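You operate a simulated robot arm through the tools that you are given. There is no shell and no other tool. Be economical: measure what you need, move in short steps, check, and stop when the job is done.

The job below is to be done with a simulated robot arm. You get a single attempt, and the scene is never put back.

Task
Pour some cereal into the small tub, then fold and clip the bag.
Fine: Stand the bag back where it was; the green clip goes over the folded top. Set down upright: cereal bag.

Only the result counts: the job must be done as asked and must still hold three seconds after the hand-in. Knocking over, shifting, dropping, spilling or breaking anything else fails it. Flat cloth is picked up by pressing the open fingertips on it (5 to 10 N) and closing them slowly along it; thin cloth reads only 2 to 8 mm in the jaws.

Robot
A 7-joint arm with a two-finger parallel gripper, fixed in place. Base frame: the origin is at the foot of the arm, x ahead of it, y to its left, z up; the work surface is at about z = 0.9. Units: m, rad, N and s.
Its first joint turns from -2.897 to 2.897 rad. Payload 3.43 kg.
The TCP is the grasp point between the finger pads, 0.03 m short of the fingertips. In the tool frame z runs along the fingers and y along their closing line. The gripper opens to 0.094 m. The fingers are 0.028 m wide and 0.01 m thick; the gripper's body (0.05 by 0.096 m) begins 0.055 m behind the TCP.
Orientation is told as [roll, pitch, yaw] about the base's x, y, z axes, in that order, counted from this pose: with the fingers straight down and closing along the base's y, the tool's x points along the base's -x, its y along +y and its z along -z.

Tools
- The arm moves only by the tool play_rows. Its argument "motion" is a list of rows, each an object (a shift or turn left out is 0, a gripper value left out holds the last) with "jaw": the opening, from 0 (shut) to 1 (fully open); "slide": the shift along the base's x, y, z in units of 50 mm (1.0 is 50 mm), a list of three; "dr": the turn, a rotation vector about the base's x, y, z in units of 5 degrees (1.0 is 5 degrees), a list of three. In form: [{"jaw": jaw, "slide": [dx, dy, dz], "dr": [wx, wy, wz]}, ...]. A call has 1 to 8 rows; each row shifts and turns the commanded pose from where the row before left it. A call with a number of a shift or a turn outside -1 to 1 is refused whole. Each row takes 0.2 s and may step no farther than 0.05 m and 0.15 rad from the row before; otherwise, or with a gripper value out of range, the whole call is refused. Where a pose cannot be reached the arm comes as near as it can. A force on the tool above 50 N (or 10 N above the force at the start of the call, whichever is more), or a blocked arm, ends the call early, and 0.2 s more pass. The fingers move at their own pace (about 0.045 m/s each) and stop on an object; they squeeze with about 34 N. The grip force told is the motor's: it shows also when the fingers shut on nothing. Time passes only in rows, and 0.2 s behind the last, so rows that do not move let the fingers close. The reply holds the time, the measured pose of the TCP, the force on the tool along the base axes, the opening and the grip force, in the units named above and with some noise, with the torque about the TCP (base axes, N m) and any sound that the robot's microphone picked up.
- Cameras (640 x 400 px; columns grow to the right, rows downward): "scene" is fixed at [0.3998, -0.4999, 1.7213]; the picture's right is [0.64, -0.76, 0.00], its down [-0.54, -0.45, -0.71] and it looks along [0.55, 0.46, -0.70] (base axes); focal length 367 px, centre (320, 200). "wrist" rides on the gripper at [0.076, 0.014, -0.103] in the tool frame; the picture's right is [-0.18, 0.98, 0.00], its down [-0.75, -0.14, -0.64] and it looks along [-0.63, -0.12, 0.77] (tool axes); focal length 243 px, centre (320, 200). There is no depth. A picture from a camera that has moved, and an enlarged one, comes with that camera's place and axes in the base frame and with its lens.
- capture(camera): a new picture of that camera. The clock stands still meanwhile.
- enlarge(camera, box): a new picture of the part [left, top, right, bottom] of that camera's present view, enlarged. The clock stands still meanwhile.
- close_job(): hands the job in; it is judged then, once.

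Go step by step. Nothing tells you positions but the pictures and the camera data: compare them with the known pose of the tool, close in by small moves and look again before you grip or let go. The budget is 120 turns and 68 pictures, counting those below and the enlarged ones. Unless the task says otherwise, let go and move clear before handing in, and close with one line.

The tools are called as a command line: name --argument value ..., lists and objects as JSON in quotes. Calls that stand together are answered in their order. play_rows: Moves the arm, as the interface text tells. Its arguments: {"type":"object","properties":{"motion":{"type":"array"}},"required":["motion"]} The other tools are called the same way: capture (camera) takes a picture; enlarge (camera, box) takes an enlarged picture of a part of a camera's view; close_job () hands the job in.

At the start:

```text
clock: 0.0
eef_pos: [0.6406, 0.0386, 1.3316]
tcp_rot: [0.0, 0.001, 0.0]
wrist_force: [-0.1, -0.8, 0.1]
moment: [0.0, 0.03, -0.01]
opening: 0.0942
finger_force: 0.0
```

scene: 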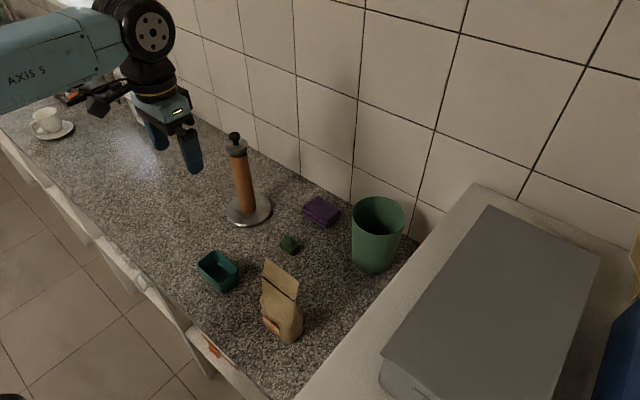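
wrist: 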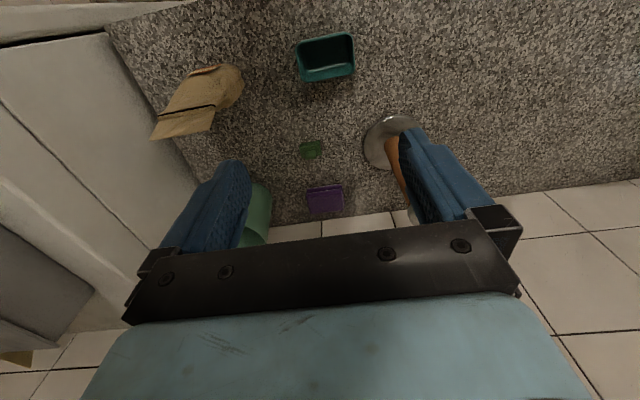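

I see a paper bag near (0.65, -0.18), a teal tub near (0.65, 0.05), a green clip near (0.85, -0.01). I'll look closer before moving.

enlarge --camera "scene" --box '[180, 220, 340, 350]'

enlarge --camera "wrist" --box '[140, 20, 380, 170]'

enlarge --camera "scene" --box '[264, 226, 312, 256]'

```text
3.08 times, centred on (260, 285) of scene
camera zoom: at [0.3998, -0.4999, 1.7213], right [0.64, -0.76, 0.0], down [-0.54, -0.45, -0.71], along [0.55, 0.46, -0.7], focal length 1130 px, centre (505, -62)
```

zoom: 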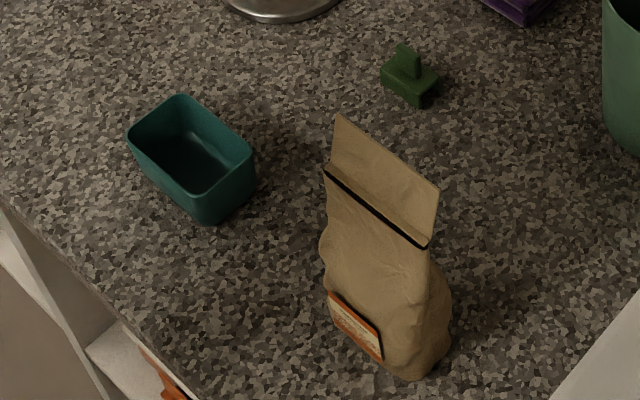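

```text
2.67 times, centred on (260, 95) of wrist
camera zoom: at [0.5636, 0.0523, 1.4362], right [0.18, 0.98, 0.0], down [0.75, -0.14, 0.64], along [0.63, -0.12, -0.77], focal length 647 px, centre (480, 480)
```

zoom: 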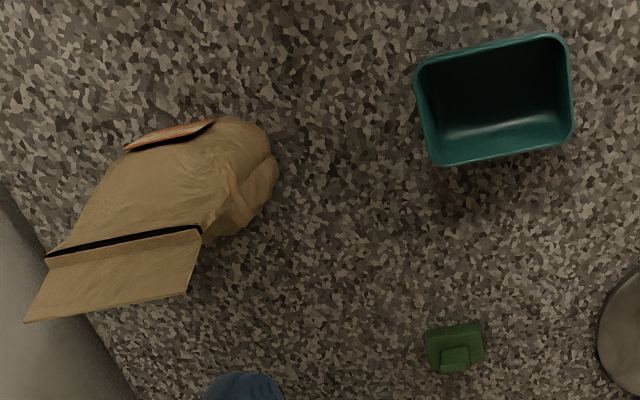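

```text
13.33 times, centred on (288, 241) of scene
camera zoom: at [0.3998, -0.4999, 1.7213], right [0.64, -0.76, 0.0], down [-0.54, -0.45, -0.71], along [0.55, 0.46, -0.7], focal length 4896 px, centre (747, -347)
```

zoom: 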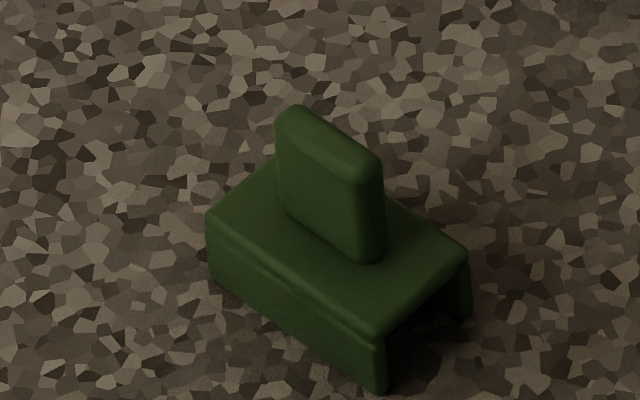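

The bag's mouth line sits at about z 1.07, spanning y -0.126 to -0.221 at x 0.658. I'll move the wrist camera closer to inspect the mouth and flap.

play_rows --motion '[{"slide": [-0.55, -0.9, -0.4]}, {"slide": [-0.55, -0.9, -0.4]}, {"slide": [-0.55, -0.9, -0.4]}, {"slide": [-0.55, -0.9, -0.4]}, {"slide": [0, 0, 0]}]'

capture --camera "wrist"

capture --camera "scene"

```text
refused: row 1 steps farther than a row can; nothing moved
```

```text
62 pictures are left
camera wrist: at [0.5636, 0.0523, 1.4362], right [0.18, 0.98, 0.0], down [0.75, -0.14, 0.64], along [0.63, -0.12, -0.77], focal length 243 px, centre (320, 200)
```

wrist: 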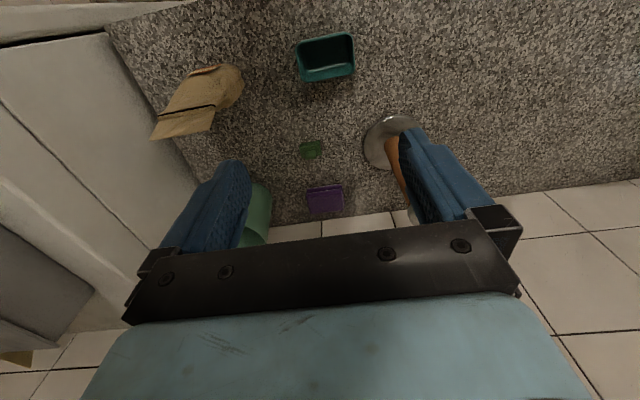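

```text
61 pictures are left
```

scene: 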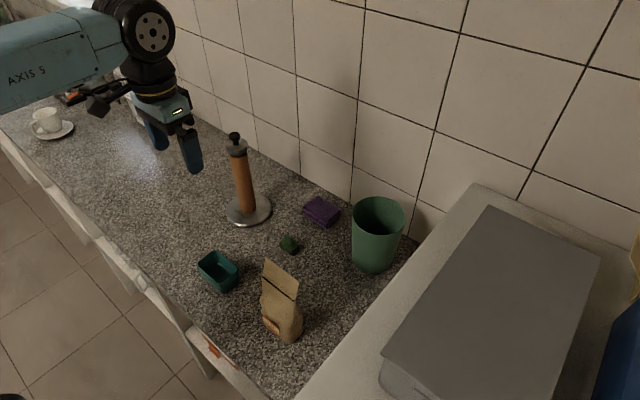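

The step was too long; I'll use shorter rows for the same look.

play_rows --motion '[{"slide": [-0.45, -0.75, -0.3]}, {"slide": [-0.45, -0.75, -0.3]}, {"slide": [-0.45, -0.75, -0.3]}, {"slide": [-0.45, -0.75, -0.3]}, {"slide": [-0.4, -0.7, -0.4]}, {"slide": [0, 0, 0]}]'

capture --camera "wrist"

```text
clock: 1.4
eef_pos: [0.5292, -0.1465, 1.2533]
tcp_rot: [0.001, 0.001, 0.0]
wrist_force: [0.5, 0.6, -0.2]
moment: [0.01, 0.01, 0.01]
opening: 0.0939
finger_force: 0.1
```

```text
60 pictures are left
camera wrist: at [0.4528, -0.1327, 1.3557], right [0.18, 0.98, 0.0], down [0.75, -0.14, 0.64], along [0.63, -0.12, -0.77], focal length 243 px, centre (320, 200)
```

wrist: 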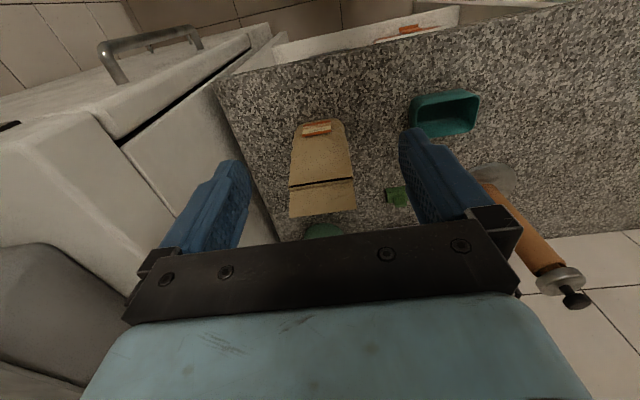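

enlarge --camera "wrist" --box '[260, 90, 420, 230]'

enlarge --camera "scene" --box '[240, 245, 320, 350]'

```text
2.86 times, centred on (340, 160) of wrist
camera zoom: at [0.4528, -0.1327, 1.3557], right [0.18, 0.98, 0.0], down [0.75, -0.14, 0.64], along [0.63, -0.12, -0.77], focal length 693 px, centre (263, 314)
```

zoom: 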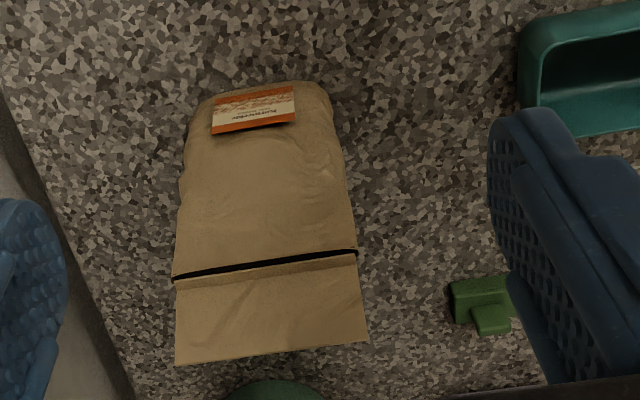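

```text
3.81 times, centred on (280, 298) of scene
camera zoom: at [0.3998, -0.4999, 1.7213], right [0.64, -0.76, 0.0], down [-0.54, -0.45, -0.71], along [0.55, 0.46, -0.7], focal length 1399 px, centre (472, -171)
```

zoom: 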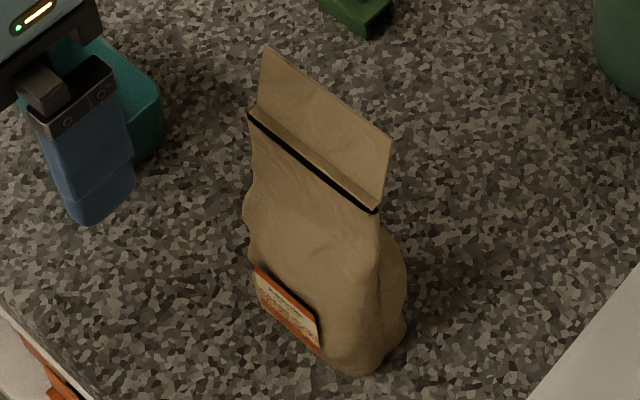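

The bag tapers upward to its mouth, with a leaned-back flap behind the mouth. I'll grip the body from the +y side with fingers tilted 30° below horizontal and closing along x, so first I reorient at height.

play_rows --motion '[{"jaw": 1, "slide": [0.15, 0.173, -0.06], "dr": [-0.5495, 0.5495, 0.9516]}, {"slide": [0.15, 0.173, -0.06], "dr": [-0.5495, 0.5495, 0.9516]}, {"slide": [0.15, 0.173, -0.06], "dr": [-0.5495, 0.5495, 0.9516]}, {"slide": [0.15, 0.173, -0.06], "dr": [-0.5495, 0.5495, 0.9516]}, {"slide": [0.15, 0.173, -0.06], "dr": [-0.5495, 0.5495, 0.9516]}, {"slide": [0.15, 0.173, -0.06], "dr": [-0.5495, 0.5495, 0.9516]}, {"slide": [0.15, 0.173, -0.06], "dr": [-0.5495, 0.5495, 0.9516]}, {"slide": [0.15, 0.173, -0.06], "dr": [-0.5495, 0.5495, 0.9516]}]'

play_rows --motion '[{"jaw": 1, "slide": [0.15, 0.173, -0.06], "dr": [-0.5495, 0.5495, 0.9516]}, {"slide": [0.15, 0.173, -0.06], "dr": [-0.5495, 0.5495, 0.9516]}, {"slide": [0.15, 0.173, -0.06], "dr": [-0.5495, 0.5495, 0.9516]}, {"slide": [0.15, 0.173, -0.06], "dr": [-0.5495, 0.5495, 0.9516]}, {"slide": [0.15, 0.173, -0.06], "dr": [-0.5495, 0.5495, 0.9516]}, {"slide": [0.15, 0.173, -0.06], "dr": [-0.5495, 0.5495, 0.9516]}, {"slide": [0.15, 0.173, -0.06], "dr": [-0.5495, 0.5495, 0.9516]}, {"slide": [0.15, 0.173, -0.06], "dr": [-0.5495, 0.5495, 0.9516]}]'

play_rows --motion '[{"slide": [0.15, 0.173, -0.06], "dr": [-0.5495, 0.5495, 0.9516]}, {}]'

capture --camera "scene"

capture --camera "wrist"

```text
clock: 3.2
eef_pos: [0.5919, -0.0785, 1.2283]
tcp_rot: [-0.25, 0.478, 0.621]
wrist_force: [-0.3, 0.3, -0.3]
moment: [0.01, -0.06, 0.0]
opening: 0.0941
finger_force: 0.1
```

```text
clock: 5.0
eef_pos: [0.6499, -0.0081, 1.2054]
tcp_rot: [-0.084, 0.996, 1.418]
wrist_force: [0.1, 0.6, 0.2]
moment: [0.03, -0.02, -0.02]
opening: 0.0938
finger_force: 0.1
```

```text
clock: 5.6
eef_pos: [0.6589, 0.0011, 1.2016]
tcp_rot: [0.001, 1.048, 1.573]
wrist_force: [-0.1, 1.8, 0.1]
moment: [-0.04, -0.04, -0.01]
opening: 0.094
finger_force: 0.1
```

```text
57 pictures are left
```

scene: 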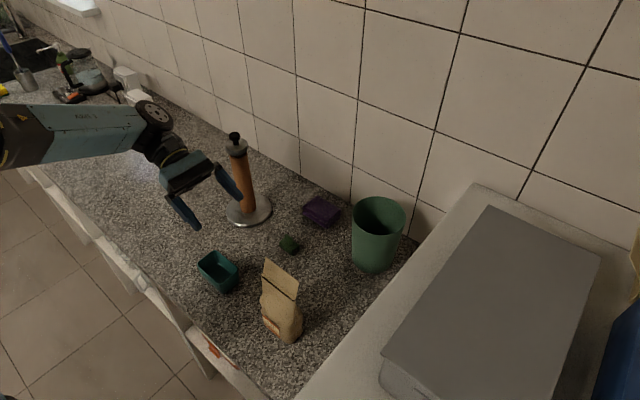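

```text
56 pictures are left
camera wrist: at [0.6435, 0.0508, 1.3207], right [-0.98, 0.09, -0.16], down [0.14, 0.93, -0.33], along [0.12, -0.35, -0.93], focal length 243 px, centre (320, 200)
```

wrist: 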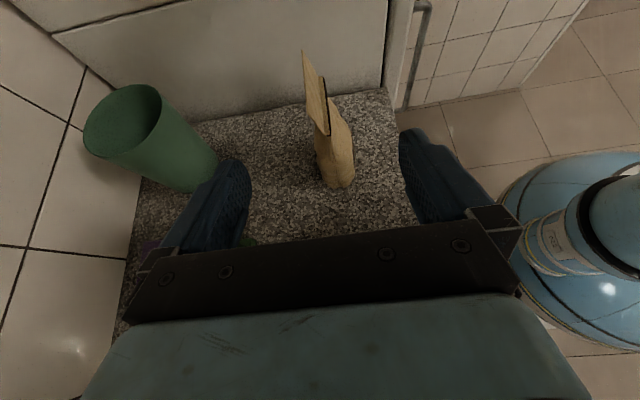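

Orientation is right, and the bag is seen edge-on between the fingers. I'll enlarge the profile.

enlarge --camera "wrist" --box '[260, 40, 400, 200]'

```text
2.50 times, centred on (330, 120) of wrist
camera zoom: at [0.6435, 0.0508, 1.3207], right [-0.98, 0.09, -0.16], down [0.14, 0.93, -0.33], along [0.12, -0.35, -0.93], focal length 606 px, centre (295, 400)
```

zoom: 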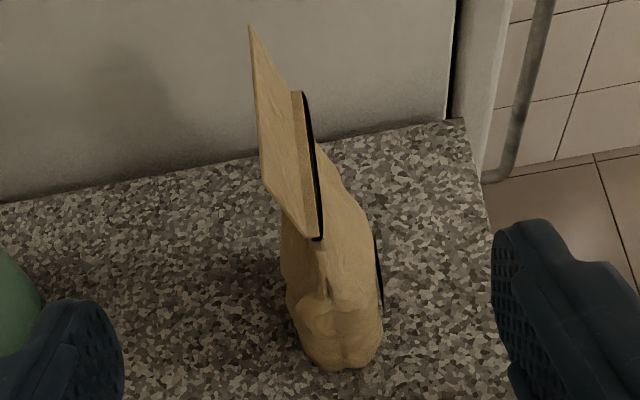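

The bag body is about 65 mm thick, centred at x≈0.657, so it fits the jaws. I'll descend to a pre-grasp point back along the approach line.

play_rows --motion '[{"slide": [-0.005, -0.224, -0.756]}, {"slide": [-0.005, -0.224, -0.756]}, {"slide": [-0.005, -0.224, -0.756]}, {"slide": [-0.005, -0.224, -0.756]}, {"slide": [-0.005, -0.224, -0.756]}, {}]'

capture --camera "wrist"

enlarge --camera "scene" --box '[160, 180, 340, 350]'

```text
clock: 7.0
eef_pos: [0.6566, -0.0561, 1.0128]
tcp_rot: [0.001, 1.05, 1.569]
wrist_force: [0.3, 0.4, -0.8]
moment: [0.01, -0.01, -0.01]
opening: 0.0939
finger_force: 0.0
```

```text
54 pictures are left
camera wrist: at [0.6419, -0.0057, 1.1313], right [-0.98, 0.09, -0.16], down [0.14, 0.93, -0.33], along [0.12, -0.35, -0.93], focal length 243 px, centre (320, 200)
```

wrist: 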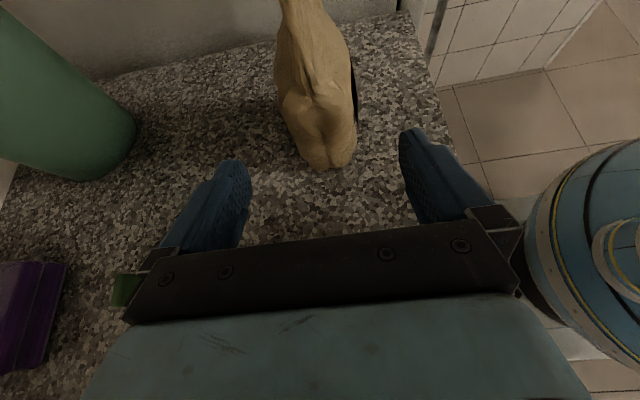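

```text
2.35 times, centred on (250, 265) of scene
camera zoom: at [0.3998, -0.4999, 1.7213], right [0.64, -0.76, 0.0], down [-0.54, -0.45, -0.71], along [0.55, 0.46, -0.7], focal length 864 px, centre (485, 47)
```

zoom: 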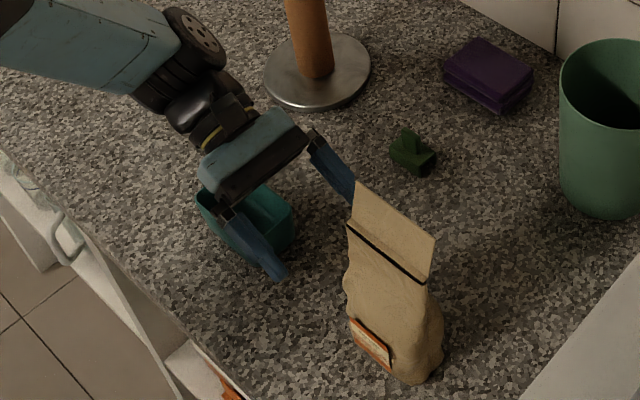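

The fingers straddle the bag with clearance on both sides. I'll advance along the approach direction.

play_rows --motion '[{"slide": [0, -0.38, -0.22]}, {"slide": [0, -0.38, -0.22]}, {"slide": [0, -0.38, -0.22]}, {"slide": [0, -0.38, -0.22]}, {"slide": [0, -0.38, -0.22]}, {}]'

capture --camera "wrist"

enlarge --camera "scene" --box '[180, 220, 340, 350]'

```text
clock: 8.4
eef_pos: [0.6564, -0.1514, 0.9582]
tcp_rot: [-0.001, 1.047, 1.572]
wrist_force: [0.5, -0.7, 0.4]
moment: [-0.01, 0.04, 0.04]
opening: 0.0938
finger_force: 0.0
```

```text
52 pictures are left
camera wrist: at [0.6414, -0.1022, 1.0762], right [-0.98, 0.09, -0.16], down [0.14, 0.93, -0.33], along [0.12, -0.35, -0.93], focal length 243 px, centre (320, 200)
```

wrist: 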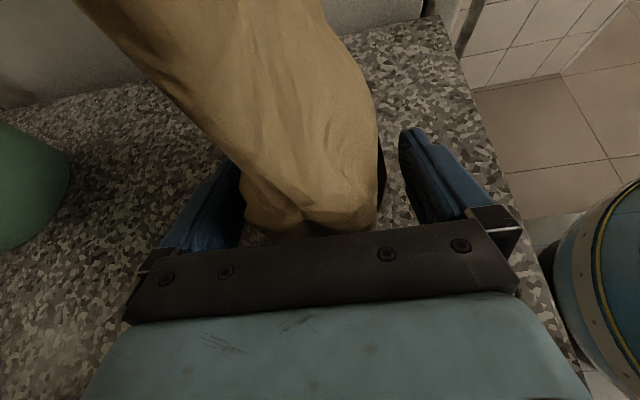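

```text
3.08 times, centred on (260, 285) of scene
camera zoom: at [0.3998, -0.4999, 1.7213], right [0.64, -0.76, 0.0], down [-0.54, -0.45, -0.71], along [0.55, 0.46, -0.7], focal length 1130 px, centre (505, -62)
```

zoom: 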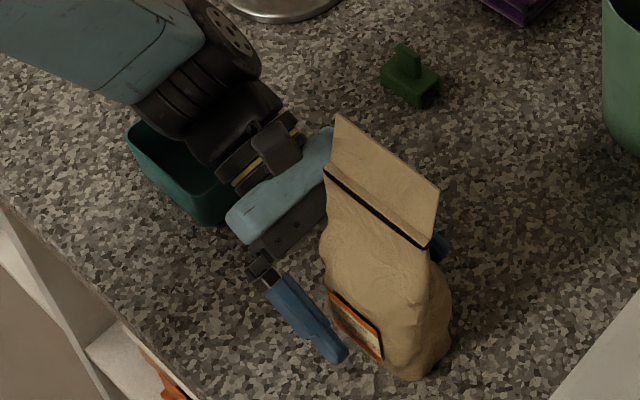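

The bag sits slightly toward +x between the fingers, so I'll shift 4 mm and close.

play_rows --motion '[{"slide": [0.08, 0, 0]}, {"jaw": 0.7}, {"jaw": 0.6}, {"jaw": 0.5}, {"jaw": 0.4}, {"jaw": 0.3}, {}, {}]'

capture --camera "wrist"

```text
clock: 10.2
eef_pos: [0.6611, -0.152, 0.9589]
tcp_rot: [0.0, 1.048, 1.57]
wrist_force: [-1.3, -0.6, 3.6]
moment: [0.07, 0.19, 0.0]
opening: 0.0628
finger_force: 34.3
```

```text
50 pictures are left
camera wrist: at [0.6455, -0.1021, 1.0768], right [-0.98, 0.09, -0.16], down [0.14, 0.93, -0.33], along [0.12, -0.35, -0.93], focal length 243 px, centre (320, 200)
```

wrist: 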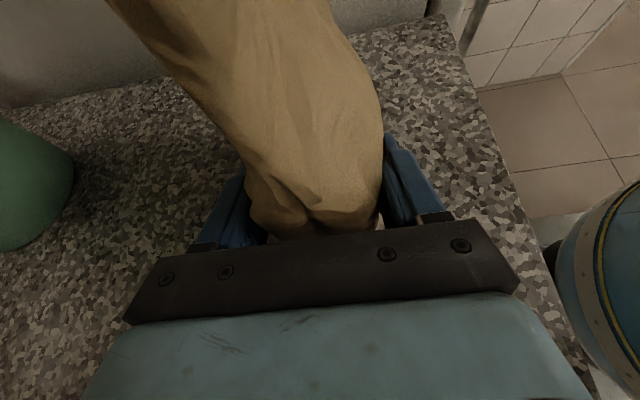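

Firm grip at 63 mm, 34 N. I'll lift straight up.

play_rows --motion '[{"jaw": 0.2, "slide": [0, 0, 0.2]}, {"slide": [0, 0, 0.4]}, {"slide": [0, 0, 0.6]}, {"slide": [0, 0, 0.8]}, {"slide": [0, 0, 0.8]}, {}]'

capture --camera "scene"

```text
clock: 11.6
eef_pos: [0.6618, -0.1535, 1.0966]
tcp_rot: [0.0, 1.047, 1.57]
wrist_force: [-0.5, 0.4, -1.0]
moment: [0.03, -0.01, 0.0]
opening: 0.0626
finger_force: 33.7
```

```text
49 pictures are left
```

scene: 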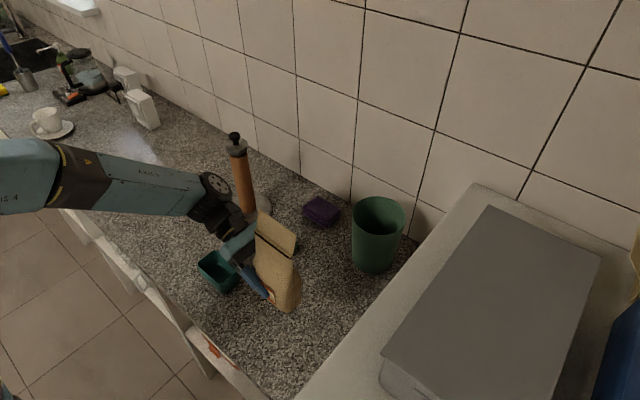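

The bag is up and level. Next I carry it toward the tub, tipping its top toward -x by 60° on the way.

play_rows --motion '[{"slide": [0.147, 0.3725, 0.058], "dr": [0, -1, 0]}, {"slide": [0.147, 0.3725, 0.058], "dr": [0, -1, 0]}, {"slide": [0.147, 0.3725, 0.058], "dr": [0, -1, 0]}, {"slide": [0.147, 0.3725, 0.058], "dr": [0, -1, 0]}, {"slide": [0.147, 0.3725, 0.058], "dr": [0, -1, 0]}, {"slide": [0.147, 0.3725, 0.058], "dr": [0, -1, 0]}]'

play_rows --motion '[{"slide": [0.147, 0.3725, 0.058], "dr": [0, -1, 0]}, {"slide": [0.147, 0.3725, 0.058], "dr": [0, -1, 0]}, {"slide": [0.147, 0.3725, 0.058], "dr": [0, -1, 0]}, {"slide": [0.147, 0.3725, 0.058], "dr": [0, -1, 0]}, {"slide": [0.147, 0.3725, 0.058], "dr": [0, -1, 0]}, {"slide": [0.147, 0.3725, 0.058], "dr": [0, -1, 0]}, {}]'

capture --camera "scene"

capture --camera "wrist"

```text
clock: 13.0
eef_pos: [0.7053, -0.0388, 1.1173]
tcp_rot: [-0.858, 0.85, 0.854]
wrist_force: [-0.1, -0.2, -0.2]
moment: [0.02, 0.0, 0.01]
opening: 0.0188
finger_force: 0.1
```

```text
clock: 14.6
eef_pos: [0.7485, 0.0725, 1.1322]
tcp_rot: [-1.29, 0.448, 0.587]
wrist_force: [0.3, 0.8, 0.5]
moment: [0.02, -0.03, -0.02]
opening: 0.0187
finger_force: 0.1
```

```text
48 pictures are left
```

scene: 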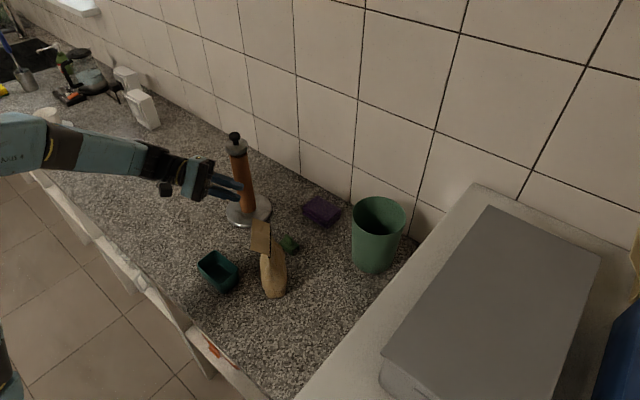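

```text
47 pictures are left
camera wrist: at [0.639, 0.1223, 1.1795], right [-0.35, 0.09, -0.93], down [0.36, 0.93, -0.04], along [0.86, -0.35, -0.36], focal length 243 px, centre (320, 200)
```

wrist: 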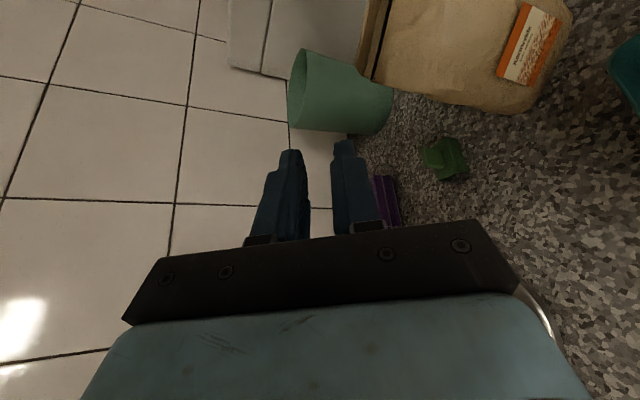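

The bag slipped out of the jaws early in that move and is now standing nearer the tub. I need to check whether it's upright and whether anything spilled.

enlarge --camera "scene" --box '[180, 200, 340, 320]'

enlarge --camera "wrist" --box '[340, 0, 640, 200]'

```text
3.33 times, centred on (260, 260) of scene
camera zoom: at [0.3998, -0.4999, 1.7213], right [0.64, -0.76, 0.0], down [-0.54, -0.45, -0.71], along [0.55, 0.46, -0.7], focal length 1224 px, centre (520, 0)
```

zoom: 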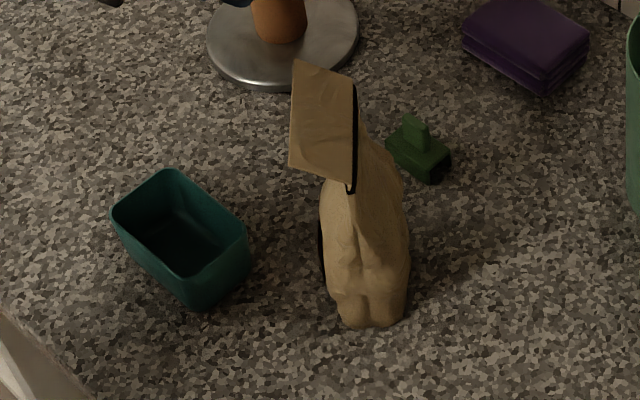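

```text
2.00 times, centred on (490, 100) of wrist
camera zoom: at [0.639, 0.1223, 1.1795], right [-0.35, 0.09, -0.93], down [0.36, 0.93, -0.04], along [0.86, -0.35, -0.36], focal length 485 px, centre (-20, 400)
```

zoom: 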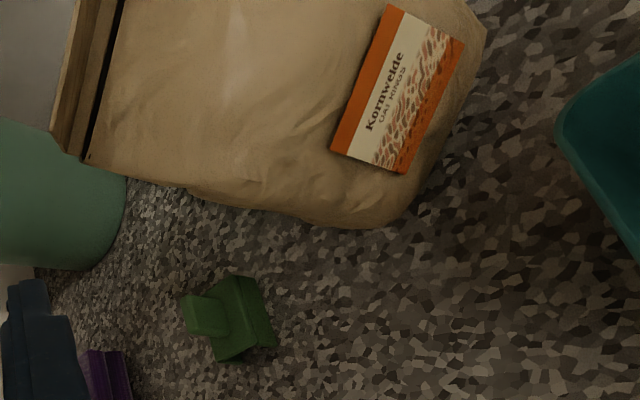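

The bag stands upright and nothing seems spilled, but it is turned about 50° and the flap looks tipped over the front. I'll raise the arm, undo the tip rotation and look from above.

play_rows --motion '[{"slide": [0, 0, 0.75], "dr": [0, 1, 0]}, {"slide": [0, 0, 0.75], "dr": [0, 1, 0]}, {"slide": [0, 0, 0.75], "dr": [0, 1, 0]}, {"slide": [0, 0, 0.75], "dr": [0, 1, 0]}, {"slide": [-0.2, -0.2, 0], "dr": [0, 1, 0]}, {"slide": [-0.2, -0.2, 0], "dr": [0, 1, 0]}, {"slide": [-0.2, -0.2, 0], "dr": [0, 1, 0]}, {"slide": [-0.2, -0.2, 0], "dr": [0, 1, 0]}]'

play_rows --motion '[{"jaw": 1, "slide": [-0.2, -0.2, 0], "dr": [0, 1, 0]}, {"slide": [-0.2, -0.2, 0], "dr": [0, 1, 0]}, {"slide": [-0.2, -0.2, 0], "dr": [0, 1, 0]}, {"slide": [0, -0.2, 0], "dr": [0, 1, 0]}, {}]'

capture --camera "wrist"

enlarge --camera "scene" --box '[190, 200, 350, 310]'

```text
clock: 16.4
eef_pos: [0.708, 0.0318, 1.2839]
tcp_rot: [-0.626, 0.953, 1.038]
wrist_force: [-0.2, -1.0, -0.4]
moment: [0.02, -0.01, -0.03]
opening: 0.0186
finger_force: 0.1
```

```text
clock: 17.6
eef_pos: [0.6771, -0.0072, 1.2831]
tcp_rot: [0.002, 1.047, 1.573]
wrist_force: [-0.4, -0.3, -0.4]
moment: [-0.01, 0.05, 0.01]
opening: 0.094
finger_force: 0.0
```

```text
44 pictures are left
camera wrist: at [0.6628, 0.0418, 1.4015], right [-0.98, 0.09, -0.16], down [0.14, 0.93, -0.33], along [0.12, -0.35, -0.93], focal length 243 px, centre (320, 200)
```

wrist: 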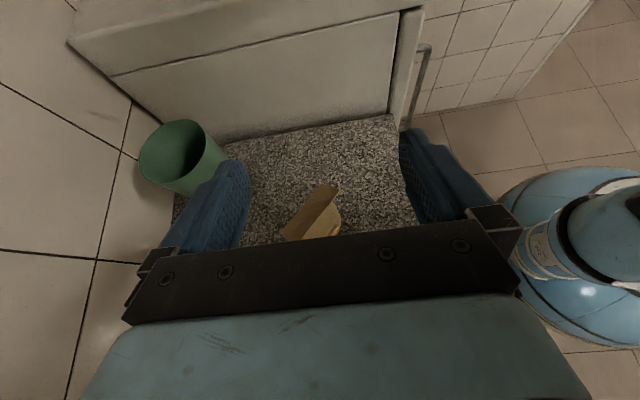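

```text
3.64 times, centred on (270, 255) of scene
camera zoom: at [0.3998, -0.4999, 1.7213], right [0.64, -0.76, 0.0], down [-0.54, -0.45, -0.71], along [0.55, 0.46, -0.7], focal length 1335 px, centre (502, 0)
```

zoom: 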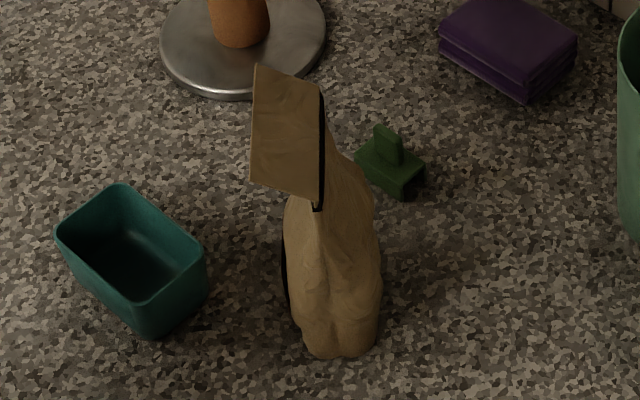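

The flap has tipped forward over the front, and the bag is yawed about 45° at (0.737, -0.068). A low top grip can turn and place it safely before I take a deeper grip for pouring, so I'll go tool-down at yaw 44° above it.

play_rows --motion '[{"jaw": 1, "slide": [0.1, -0.102, -0.055], "dr": [0.944, -0.4, -0.693]}, {"slide": [0.1, -0.102, -0.055], "dr": [0.944, -0.4, -0.693]}, {"slide": [0.1, -0.102, -0.055], "dr": [0.944, -0.4, -0.693]}, {"slide": [0.1, -0.102, -0.055], "dr": [0.944, -0.4, -0.693]}, {"slide": [0.1, -0.102, -0.055], "dr": [0.944, -0.4, -0.693]}, {"slide": [0.1, -0.102, -0.055], "dr": [0.944, -0.4, -0.693]}]'

play_rows --motion '[{"slide": [0.1, -0.102, -0.055], "dr": [0.944, -0.4, -0.693]}, {"slide": [0.1, -0.102, -0.055], "dr": [0.944, -0.4, -0.693]}, {"slide": [0.1, -0.102, -0.055], "dr": [0.944, -0.4, -0.693]}, {"slide": [0.1, -0.102, -0.055], "dr": [0.944, -0.4, -0.693]}, {"slide": [0.1, -0.102, -0.055], "dr": [0.944, -0.4, -0.693]}, {"slide": [0.1, -0.102, -0.055], "dr": [0.944, -0.4, -0.693]}, {}]'

capture --camera "wrist"

```text
clock: 19.0
eef_pos: [0.7085, -0.0387, 1.2665]
tcp_rot: [-0.126, 0.521, 1.108]
wrist_force: [-0.3, -0.4, 0.2]
moment: [-0.02, -0.01, 0.0]
opening: 0.0939
finger_force: 0.1
```

```text
clock: 20.6
eef_pos: [0.7399, -0.0689, 1.249]
tcp_rot: [0.001, -0.001, 0.768]
wrist_force: [-0.6, 0.5, -0.4]
moment: [0.0, 0.0, 0.0]
opening: 0.094
finger_force: 0.0
```

```text
42 pictures are left
camera wrist: at [0.6739, -0.112, 1.3517], right [-0.55, 0.83, 0.0], down [0.64, 0.42, 0.64], along [0.54, 0.35, -0.77], focal length 243 px, centre (320, 200)
```

wrist: 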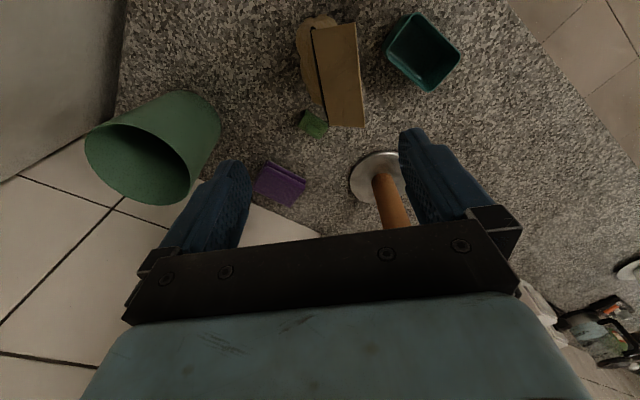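

enlarge --camera "wrist" --box '[270, 0, 470, 150]'

```text
2.67 times, centred on (370, 75) of wrist
camera zoom: at [0.6739, -0.112, 1.3517], right [-0.55, 0.83, 0.0], down [0.64, 0.42, 0.64], along [0.54, 0.35, -0.77], focal length 647 px, centre (187, 533)
```

zoom: 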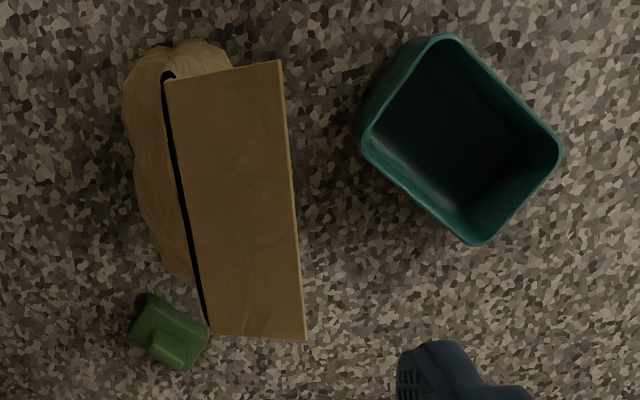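

The hinge centre is at (0.7325, -0.073) and the flap edge lies 41 mm in front of it, inside the jaw opening. I'll descend over it so the palm stays above the flap.

play_rows --motion '[{"slide": [-0.19, -0.04, 0]}, {"slide": [0, 0, -0.8]}, {"slide": [0, 0, -0.8]}, {"slide": [0, 0, -0.8]}, {"slide": [0, 0, -0.6]}, {"slide": [0, 0, -0.5]}, {}]'

capture --camera "wrist"

enlarge --camera "scene" --box '[190, 190, 350, 310]'

```text
clock: 22.2
eef_pos: [0.7283, -0.0697, 1.0739]
tcp_rot: [0.001, -0.001, 0.77]
wrist_force: [0.2, 0.0, -0.2]
moment: [0.01, -0.01, 0.01]
opening: 0.0941
finger_force: 0.1
```

```text
40 pictures are left
camera wrist: at [0.663, -0.1144, 1.1786], right [-0.55, 0.83, 0.0], down [0.64, 0.42, 0.64], along [0.54, 0.35, -0.77], focal length 243 px, centre (320, 200)
```

wrist: 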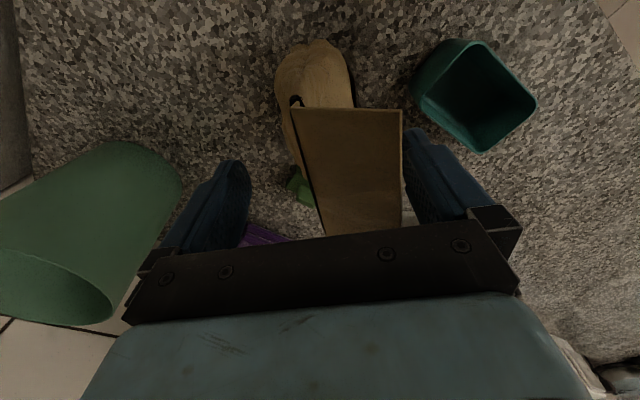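

```text
3.33 times, centred on (270, 250) of scene
camera zoom: at [0.3998, -0.4999, 1.7213], right [0.64, -0.76, 0.0], down [-0.54, -0.45, -0.71], along [0.55, 0.46, -0.7], focal length 1224 px, centre (487, 33)
```

zoom: 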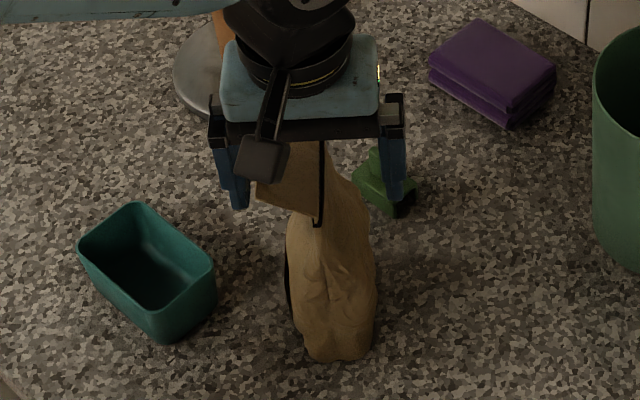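

The fingers clear the flap and body. I'll close slowly, letting the front finger swing the flap up.

play_rows --motion '[{"jaw": 0.85}, {"jaw": 0.75}, {"jaw": 0.65}, {"jaw": 0.55}, {"jaw": 0.45}, {}, {}]'

capture --camera "wrist"

```text
clock: 23.8
eef_pos: [0.7285, -0.0708, 1.0752]
tcp_rot: [0.001, 0.0, 0.769]
wrist_force: [-0.1, 0.5, -0.7]
moment: [-0.02, 0.0, 0.0]
opening: 0.0423
finger_force: 0.3
```

```text
38 pictures are left
camera wrist: at [0.6631, -0.1143, 1.1789], right [-0.55, 0.83, 0.0], down [0.64, 0.42, 0.64], along [0.54, 0.35, -0.77], focal length 243 px, centre (320, 200)
```

wrist: 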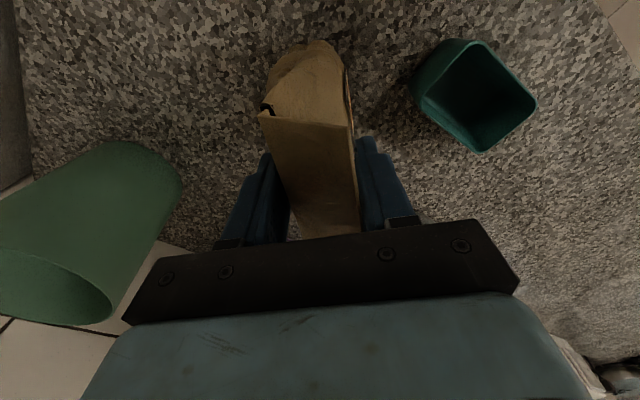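

The flap resists and the bag leans slightly toward the back finger. I'll continue closing gently with the back finger now supporting it.

play_rows --motion '[{"jaw": 0.4}, {"jaw": 0.35}, {"jaw": 0.3}, {"jaw": 0.25}, {}, {}]'

capture --camera "wrist"

enlarge --camera "scene" --box '[190, 190, 350, 310]'

```text
clock: 25.2
eef_pos: [0.7286, -0.0702, 1.0761]
tcp_rot: [0.0, -0.001, 0.768]
wrist_force: [-0.2, 0.2, 0.3]
moment: [-0.01, 0.02, -0.01]
opening: 0.0234
finger_force: 0.0
```

```text
37 pictures are left
camera wrist: at [0.6631, -0.1143, 1.1789], right [-0.55, 0.83, 0.0], down [0.64, 0.42, 0.64], along [0.54, 0.35, -0.77], focal length 243 px, centre (320, 200)
```

wrist: 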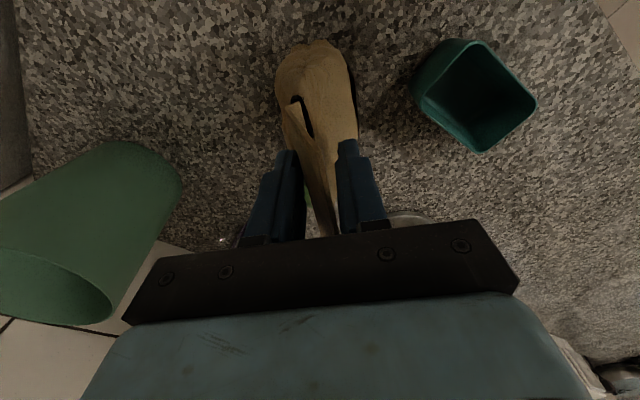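

```text
3.33 times, centred on (270, 250) of scene
camera zoom: at [0.3998, -0.4999, 1.7213], right [0.64, -0.76, 0.0], down [-0.54, -0.45, -0.71], along [0.55, 0.46, -0.7], focal length 1224 px, centre (487, 33)
```

zoom: 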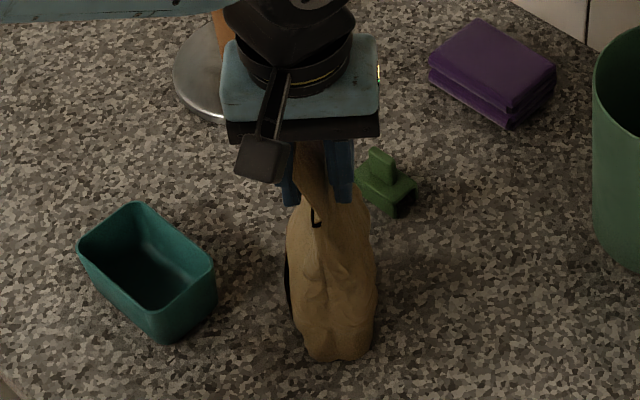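

The flap now stands upright between the fingers and the bag is back in place with its mouth open. I'll close to grip it.

play_rows --motion '[{"jaw": 0.2}, {"jaw": 0.15}, {"jaw": 0.1}, {"jaw": 0.05}, {"jaw": 0}, {}]'

capture --camera "wrist"

```text
clock: 26.6
eef_pos: [0.7285, -0.0708, 1.0751]
tcp_rot: [0.001, 0.001, 0.77]
wrist_force: [0.5, 0.2, 1.0]
moment: [0.12, 0.09, 0.01]
opening: 0.0106
finger_force: 34.0
```

```text
35 pictures are left
camera wrist: at [0.6631, -0.1143, 1.1789], right [-0.55, 0.83, 0.0], down [0.64, 0.42, 0.64], along [0.54, 0.35, -0.77], focal length 243 px, centre (320, 200)
```

wrist: 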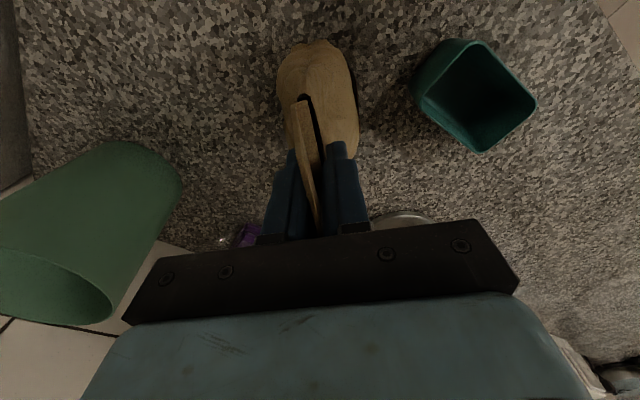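

Now the jaws hold the neck at 10.6 mm with parallel faces, a much better grip than the tapered body. I'll lift slightly and see whether it hangs true.

play_rows --motion '[{"slide": [0, 0, 0.1]}, {"slide": [0, 0, 0.15]}, {"slide": [0, 0, 0.15]}, {}, {}]'

capture --camera "scene"

```text
clock: 27.8
eef_pos: [0.7295, -0.0713, 1.0947]
tcp_rot: [0.001, 0.004, 0.769]
wrist_force: [-0.3, 0.0, -0.7]
moment: [-0.01, 0.0, 0.01]
opening: 0.0105
finger_force: 33.7
```

```text
34 pictures are left
```

scene: 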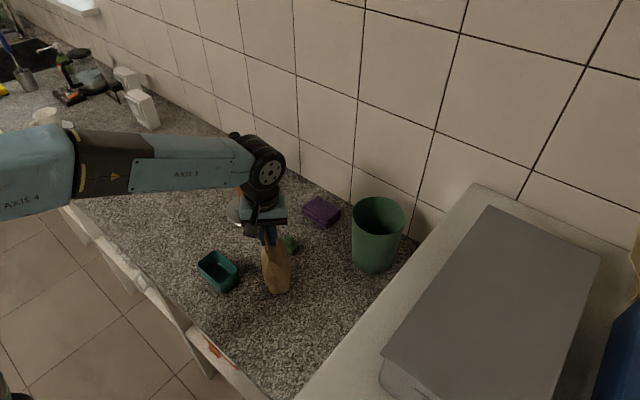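

The bag hangs well from the neck. I'll lift a bit more and yaw it back to face -x while moving away from the clip.

play_rows --motion '[{"slide": [-0.1, 0, 0.15], "dr": [0, 0, 0.8]}, {"slide": [-0.15, 0, 0.15], "dr": [0, 0, 0.8]}, {"slide": [-0.15, 0, 0.1], "dr": [0, 0, 0.8]}, {"slide": [-0.15, 0, 0.1], "dr": [0, 0, 0.8]}, {"slide": [-0.15, 0, 0.1], "dr": [0, 0, 0.8]}, {"slide": [-0.15, 0, 0.1], "dr": [0, 0, 0.8]}, {"slide": [-0.15, 0, 0], "dr": [0, 0, 0.8]}, {"slide": [-0.15, 0, 0], "dr": [0, 0, 0.8]}]'

play_rows --motion '[{"slide": [-0.15, 0, 0], "dr": [0, 0, 0.8]}, {"slide": [-0.15, 0, 0], "dr": [0, 0, 0.8]}, {"slide": [-0.1, 0, 0], "dr": [0, 0, 0.8]}, {"dr": [0, 0, 0.4]}, {}]'

capture --camera "scene"

```text
clock: 29.6
eef_pos: [0.6707, -0.0723, 1.1301]
tcp_rot: [0.0, 0.0, 1.328]
wrist_force: [0.5, 0.3, -1.7]
moment: [0.0, 0.01, -0.02]
opening: 0.0105
finger_force: 33.3
```

```text
clock: 30.8
eef_pos: [0.6517, -0.072, 1.1296]
tcp_rot: [0.0, -0.001, 1.571]
wrist_force: [0.1, 0.9, -2.1]
moment: [-0.02, 0.01, 0.02]
opening: 0.0104
finger_force: 33.8
```

```text
33 pictures are left
```

scene: 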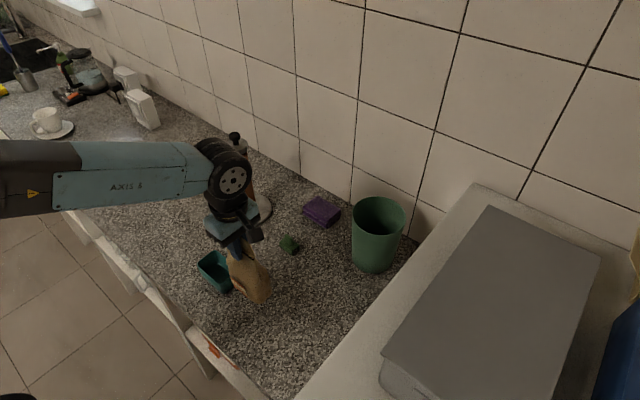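

enlarge --camera "scene" --box '[180, 190, 320, 310]'

capture --camera "wrist"

```text
3.33 times, centred on (250, 250) of scene
camera zoom: at [0.3998, -0.4999, 1.7213], right [0.64, -0.76, 0.0], down [-0.54, -0.45, -0.71], along [0.55, 0.46, -0.7], focal length 1224 px, centre (553, 33)
```

zoom: 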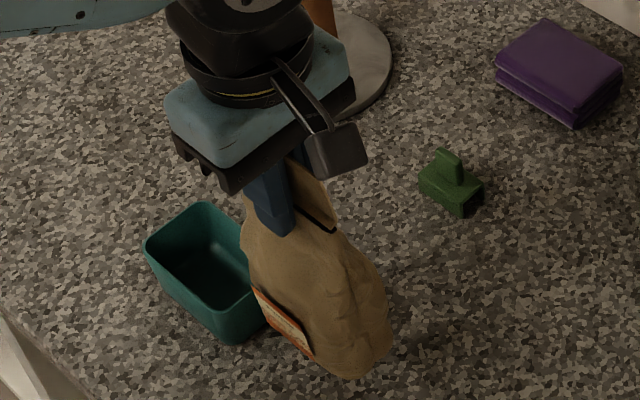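

```text
31 pictures are left
camera wrist: at [0.6372, -0.1486, 1.2331], right [-0.98, 0.18, 0.0], down [0.14, 0.75, 0.64], along [0.12, 0.63, -0.77], focal length 243 px, centre (320, 200)
```

wrist: 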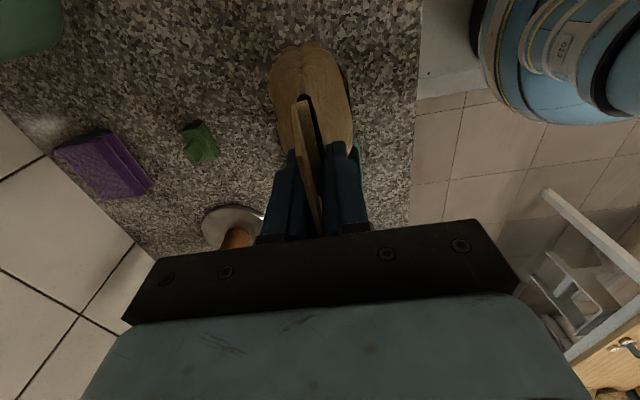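

The bag is rigid in the grip (the wrist view is unchanged). Now I'll tip its top toward +y in steps while moving over the tub.

play_rows --motion '[{"slide": [0, 0.16, 0.06], "dr": [-1, 0, 0]}, {"slide": [0, 0.16, 0.06], "dr": [-1, 0, 0]}, {"slide": [0, 0.16, 0.06], "dr": [-1, 0, 0]}, {"slide": [0, 0.16, 0.06], "dr": [-1, 0, 0]}, {"slide": [0, 0.16, 0.06], "dr": [-1, 0, 0]}, {"slide": [0, 0.16, 0.06], "dr": [-1, 0, 0]}, {"slide": [0, 0.16, 0], "dr": [-1, 0, 0]}, {"slide": [0, 0.16, 0], "dr": [-1, 0, 0]}]'

capture --camera "wrist"

```text
clock: 32.6
eef_pos: [0.6511, -0.0074, 1.1472]
tcp_rot: [0.002, 0.7, 1.572]
wrist_force: [0.0, -0.6, -0.2]
moment: [0.06, 0.03, -0.03]
opening: 0.0101
finger_force: 34.3
```

```text
30 pictures are left
camera wrist: at [0.637, -0.0007, 1.2755], right [-0.98, 0.14, -0.12], down [0.14, 0.99, 0.01], along [0.12, -0.01, -0.99], focal length 243 px, centre (320, 200)
```

wrist: 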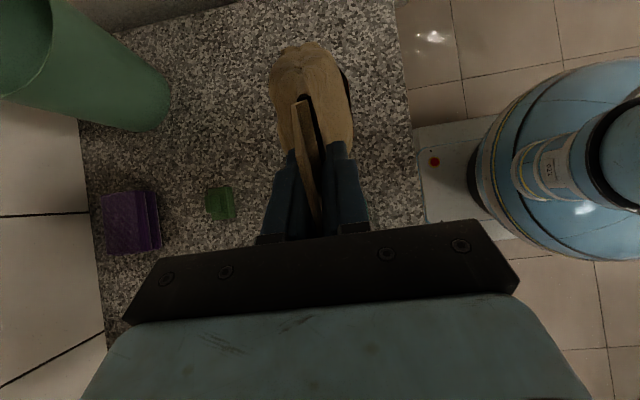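

Still firm at 40°. Continue to 80° and bring the lower lip corner over the tub.

play_rows --motion '[{"slide": [0, 0.155, -0.14], "dr": [-1, 0, 0]}, {"slide": [0, 0.155, -0.14], "dr": [-1, 0, 0]}, {"slide": [0, 0.155, -0.14], "dr": [-1, 0, 0]}, {"slide": [0, 0.155, -0.14], "dr": [-1, 0, 0]}, {"slide": [0, 0.155, -0.14], "dr": [-1, 0, 0]}, {"slide": [0, 0.155, -0.14], "dr": [-1, 0, 0]}, {"slide": [0, 0.155, -0.14], "dr": [-1, 0, 0]}, {"slide": [0, 0.155, -0.14], "dr": [-1, 0, 0]}]'

enlarge --camera "scene" --box '[140, 170, 320, 310]'

capture --camera "wrist"

```text
clock: 34.4
eef_pos: [0.6517, 0.0553, 1.0918]
tcp_rot: [0.006, 1.399, 1.577]
wrist_force: [-1.1, -0.4, -0.8]
moment: [0.1, -0.05, -0.01]
opening: 0.0103
finger_force: 34.2
```

```text
2.86 times, centred on (230, 240) of scene
camera zoom: at [0.3998, -0.4999, 1.7213], right [0.64, -0.76, 0.0], down [-0.54, -0.45, -0.71], along [0.55, 0.46, -0.7], focal length 1049 px, centre (577, 86)
```

zoom: 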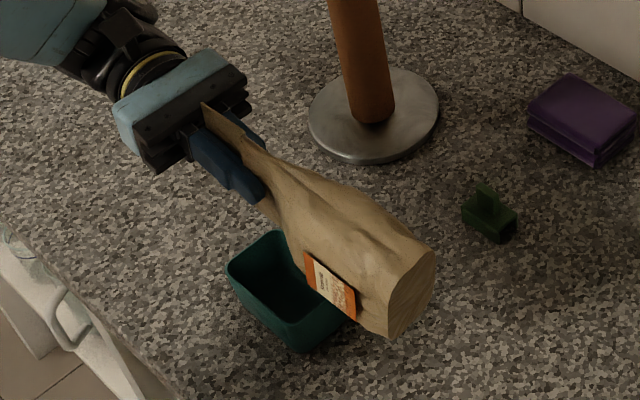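

```text
28 pictures are left
camera wrist: at [0.6361, 0.1428, 1.1852], right [-0.98, 0.03, -0.18], down [0.14, 0.76, -0.63], along [0.12, -0.65, -0.75], focal length 243 px, centre (320, 200)
```

wrist: 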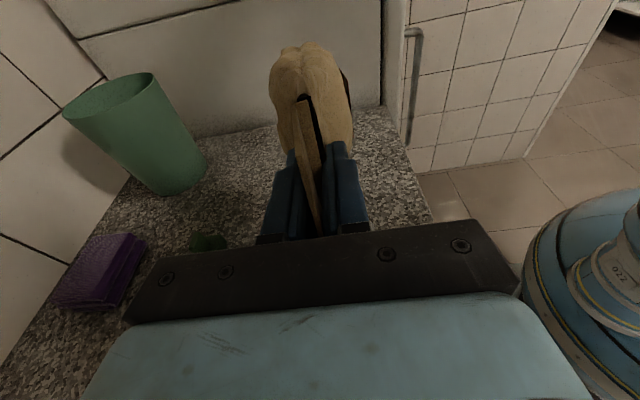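

No spill, and the lip corner is over the tub. I'll lower a little and tip on to 100°.

play_rows --motion '[{"slide": [0, 0, -0.13], "dr": [-1, 0, 0]}, {"slide": [0, 0, -0.13], "dr": [-1, 0, 0]}, {"slide": [0, 0, -0.13], "dr": [-1, 0, 0]}, {"slide": [0, 0, -0.13], "dr": [-1, 0, 0]}, {}]'

enlarge --camera "scene" --box '[140, 170, 320, 310]'

```text
clock: 35.6
eef_pos: [0.6516, 0.056, 1.0651]
tcp_rot: [3.13, 1.395, -1.584]
wrist_force: [0.2, 0.1, -0.5]
moment: [0.06, 0.01, -0.02]
opening: 0.0104
finger_force: 33.7
```

```text
2.86 times, centred on (230, 240) of scene
camera zoom: at [0.3998, -0.4999, 1.7213], right [0.64, -0.76, 0.0], down [-0.54, -0.45, -0.71], along [0.55, 0.46, -0.7], focal length 1049 px, centre (577, 86)
```

zoom: 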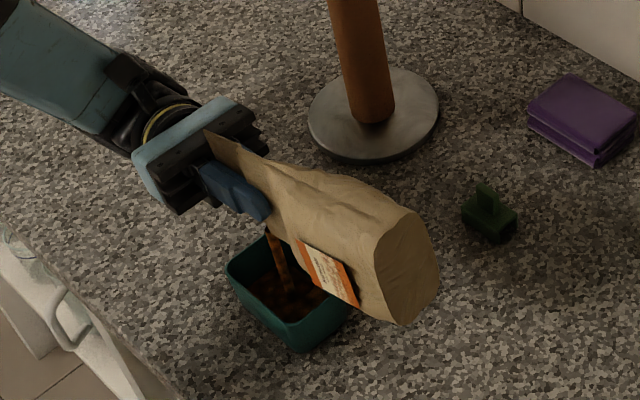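

Cereal is streaming neatly into the tub. I'll hold briefly, then tip back to 80°.

play_rows --motion '[{}, {}, {"slide": [0, 0, 0.05], "dr": [1, 0, 0]}, {"slide": [0, 0, 0.05], "dr": [1, 0, 0]}, {"slide": [0, 0, 0.05], "dr": [1, 0, 0]}, {"slide": [0, 0, 0.05], "dr": [1, 0, 0]}, {"slide": [0, 0, 0.05], "dr": [1, 0, 0]}]'

enlarge --camera "scene" --box '[140, 170, 320, 310]'

```text
clock: 37.2
eef_pos: [0.6519, 0.0547, 1.0764]
tcp_rot: [0.011, 1.309, 1.582]
wrist_force: [-0.6, 1.2, -1.2]
moment: [0.05, 0.03, 0.02]
opening: 0.0101
finger_force: 33.3
```

```text
2.86 times, centred on (230, 240) of scene
camera zoom: at [0.3998, -0.4999, 1.7213], right [0.64, -0.76, 0.0], down [-0.54, -0.45, -0.71], along [0.55, 0.46, -0.7], focal length 1049 px, centre (577, 86)
```

zoom: 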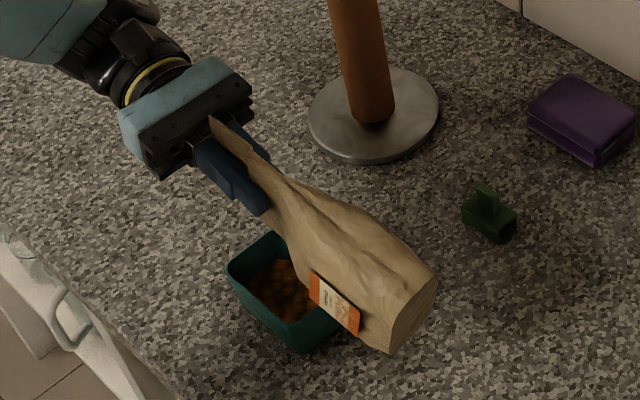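

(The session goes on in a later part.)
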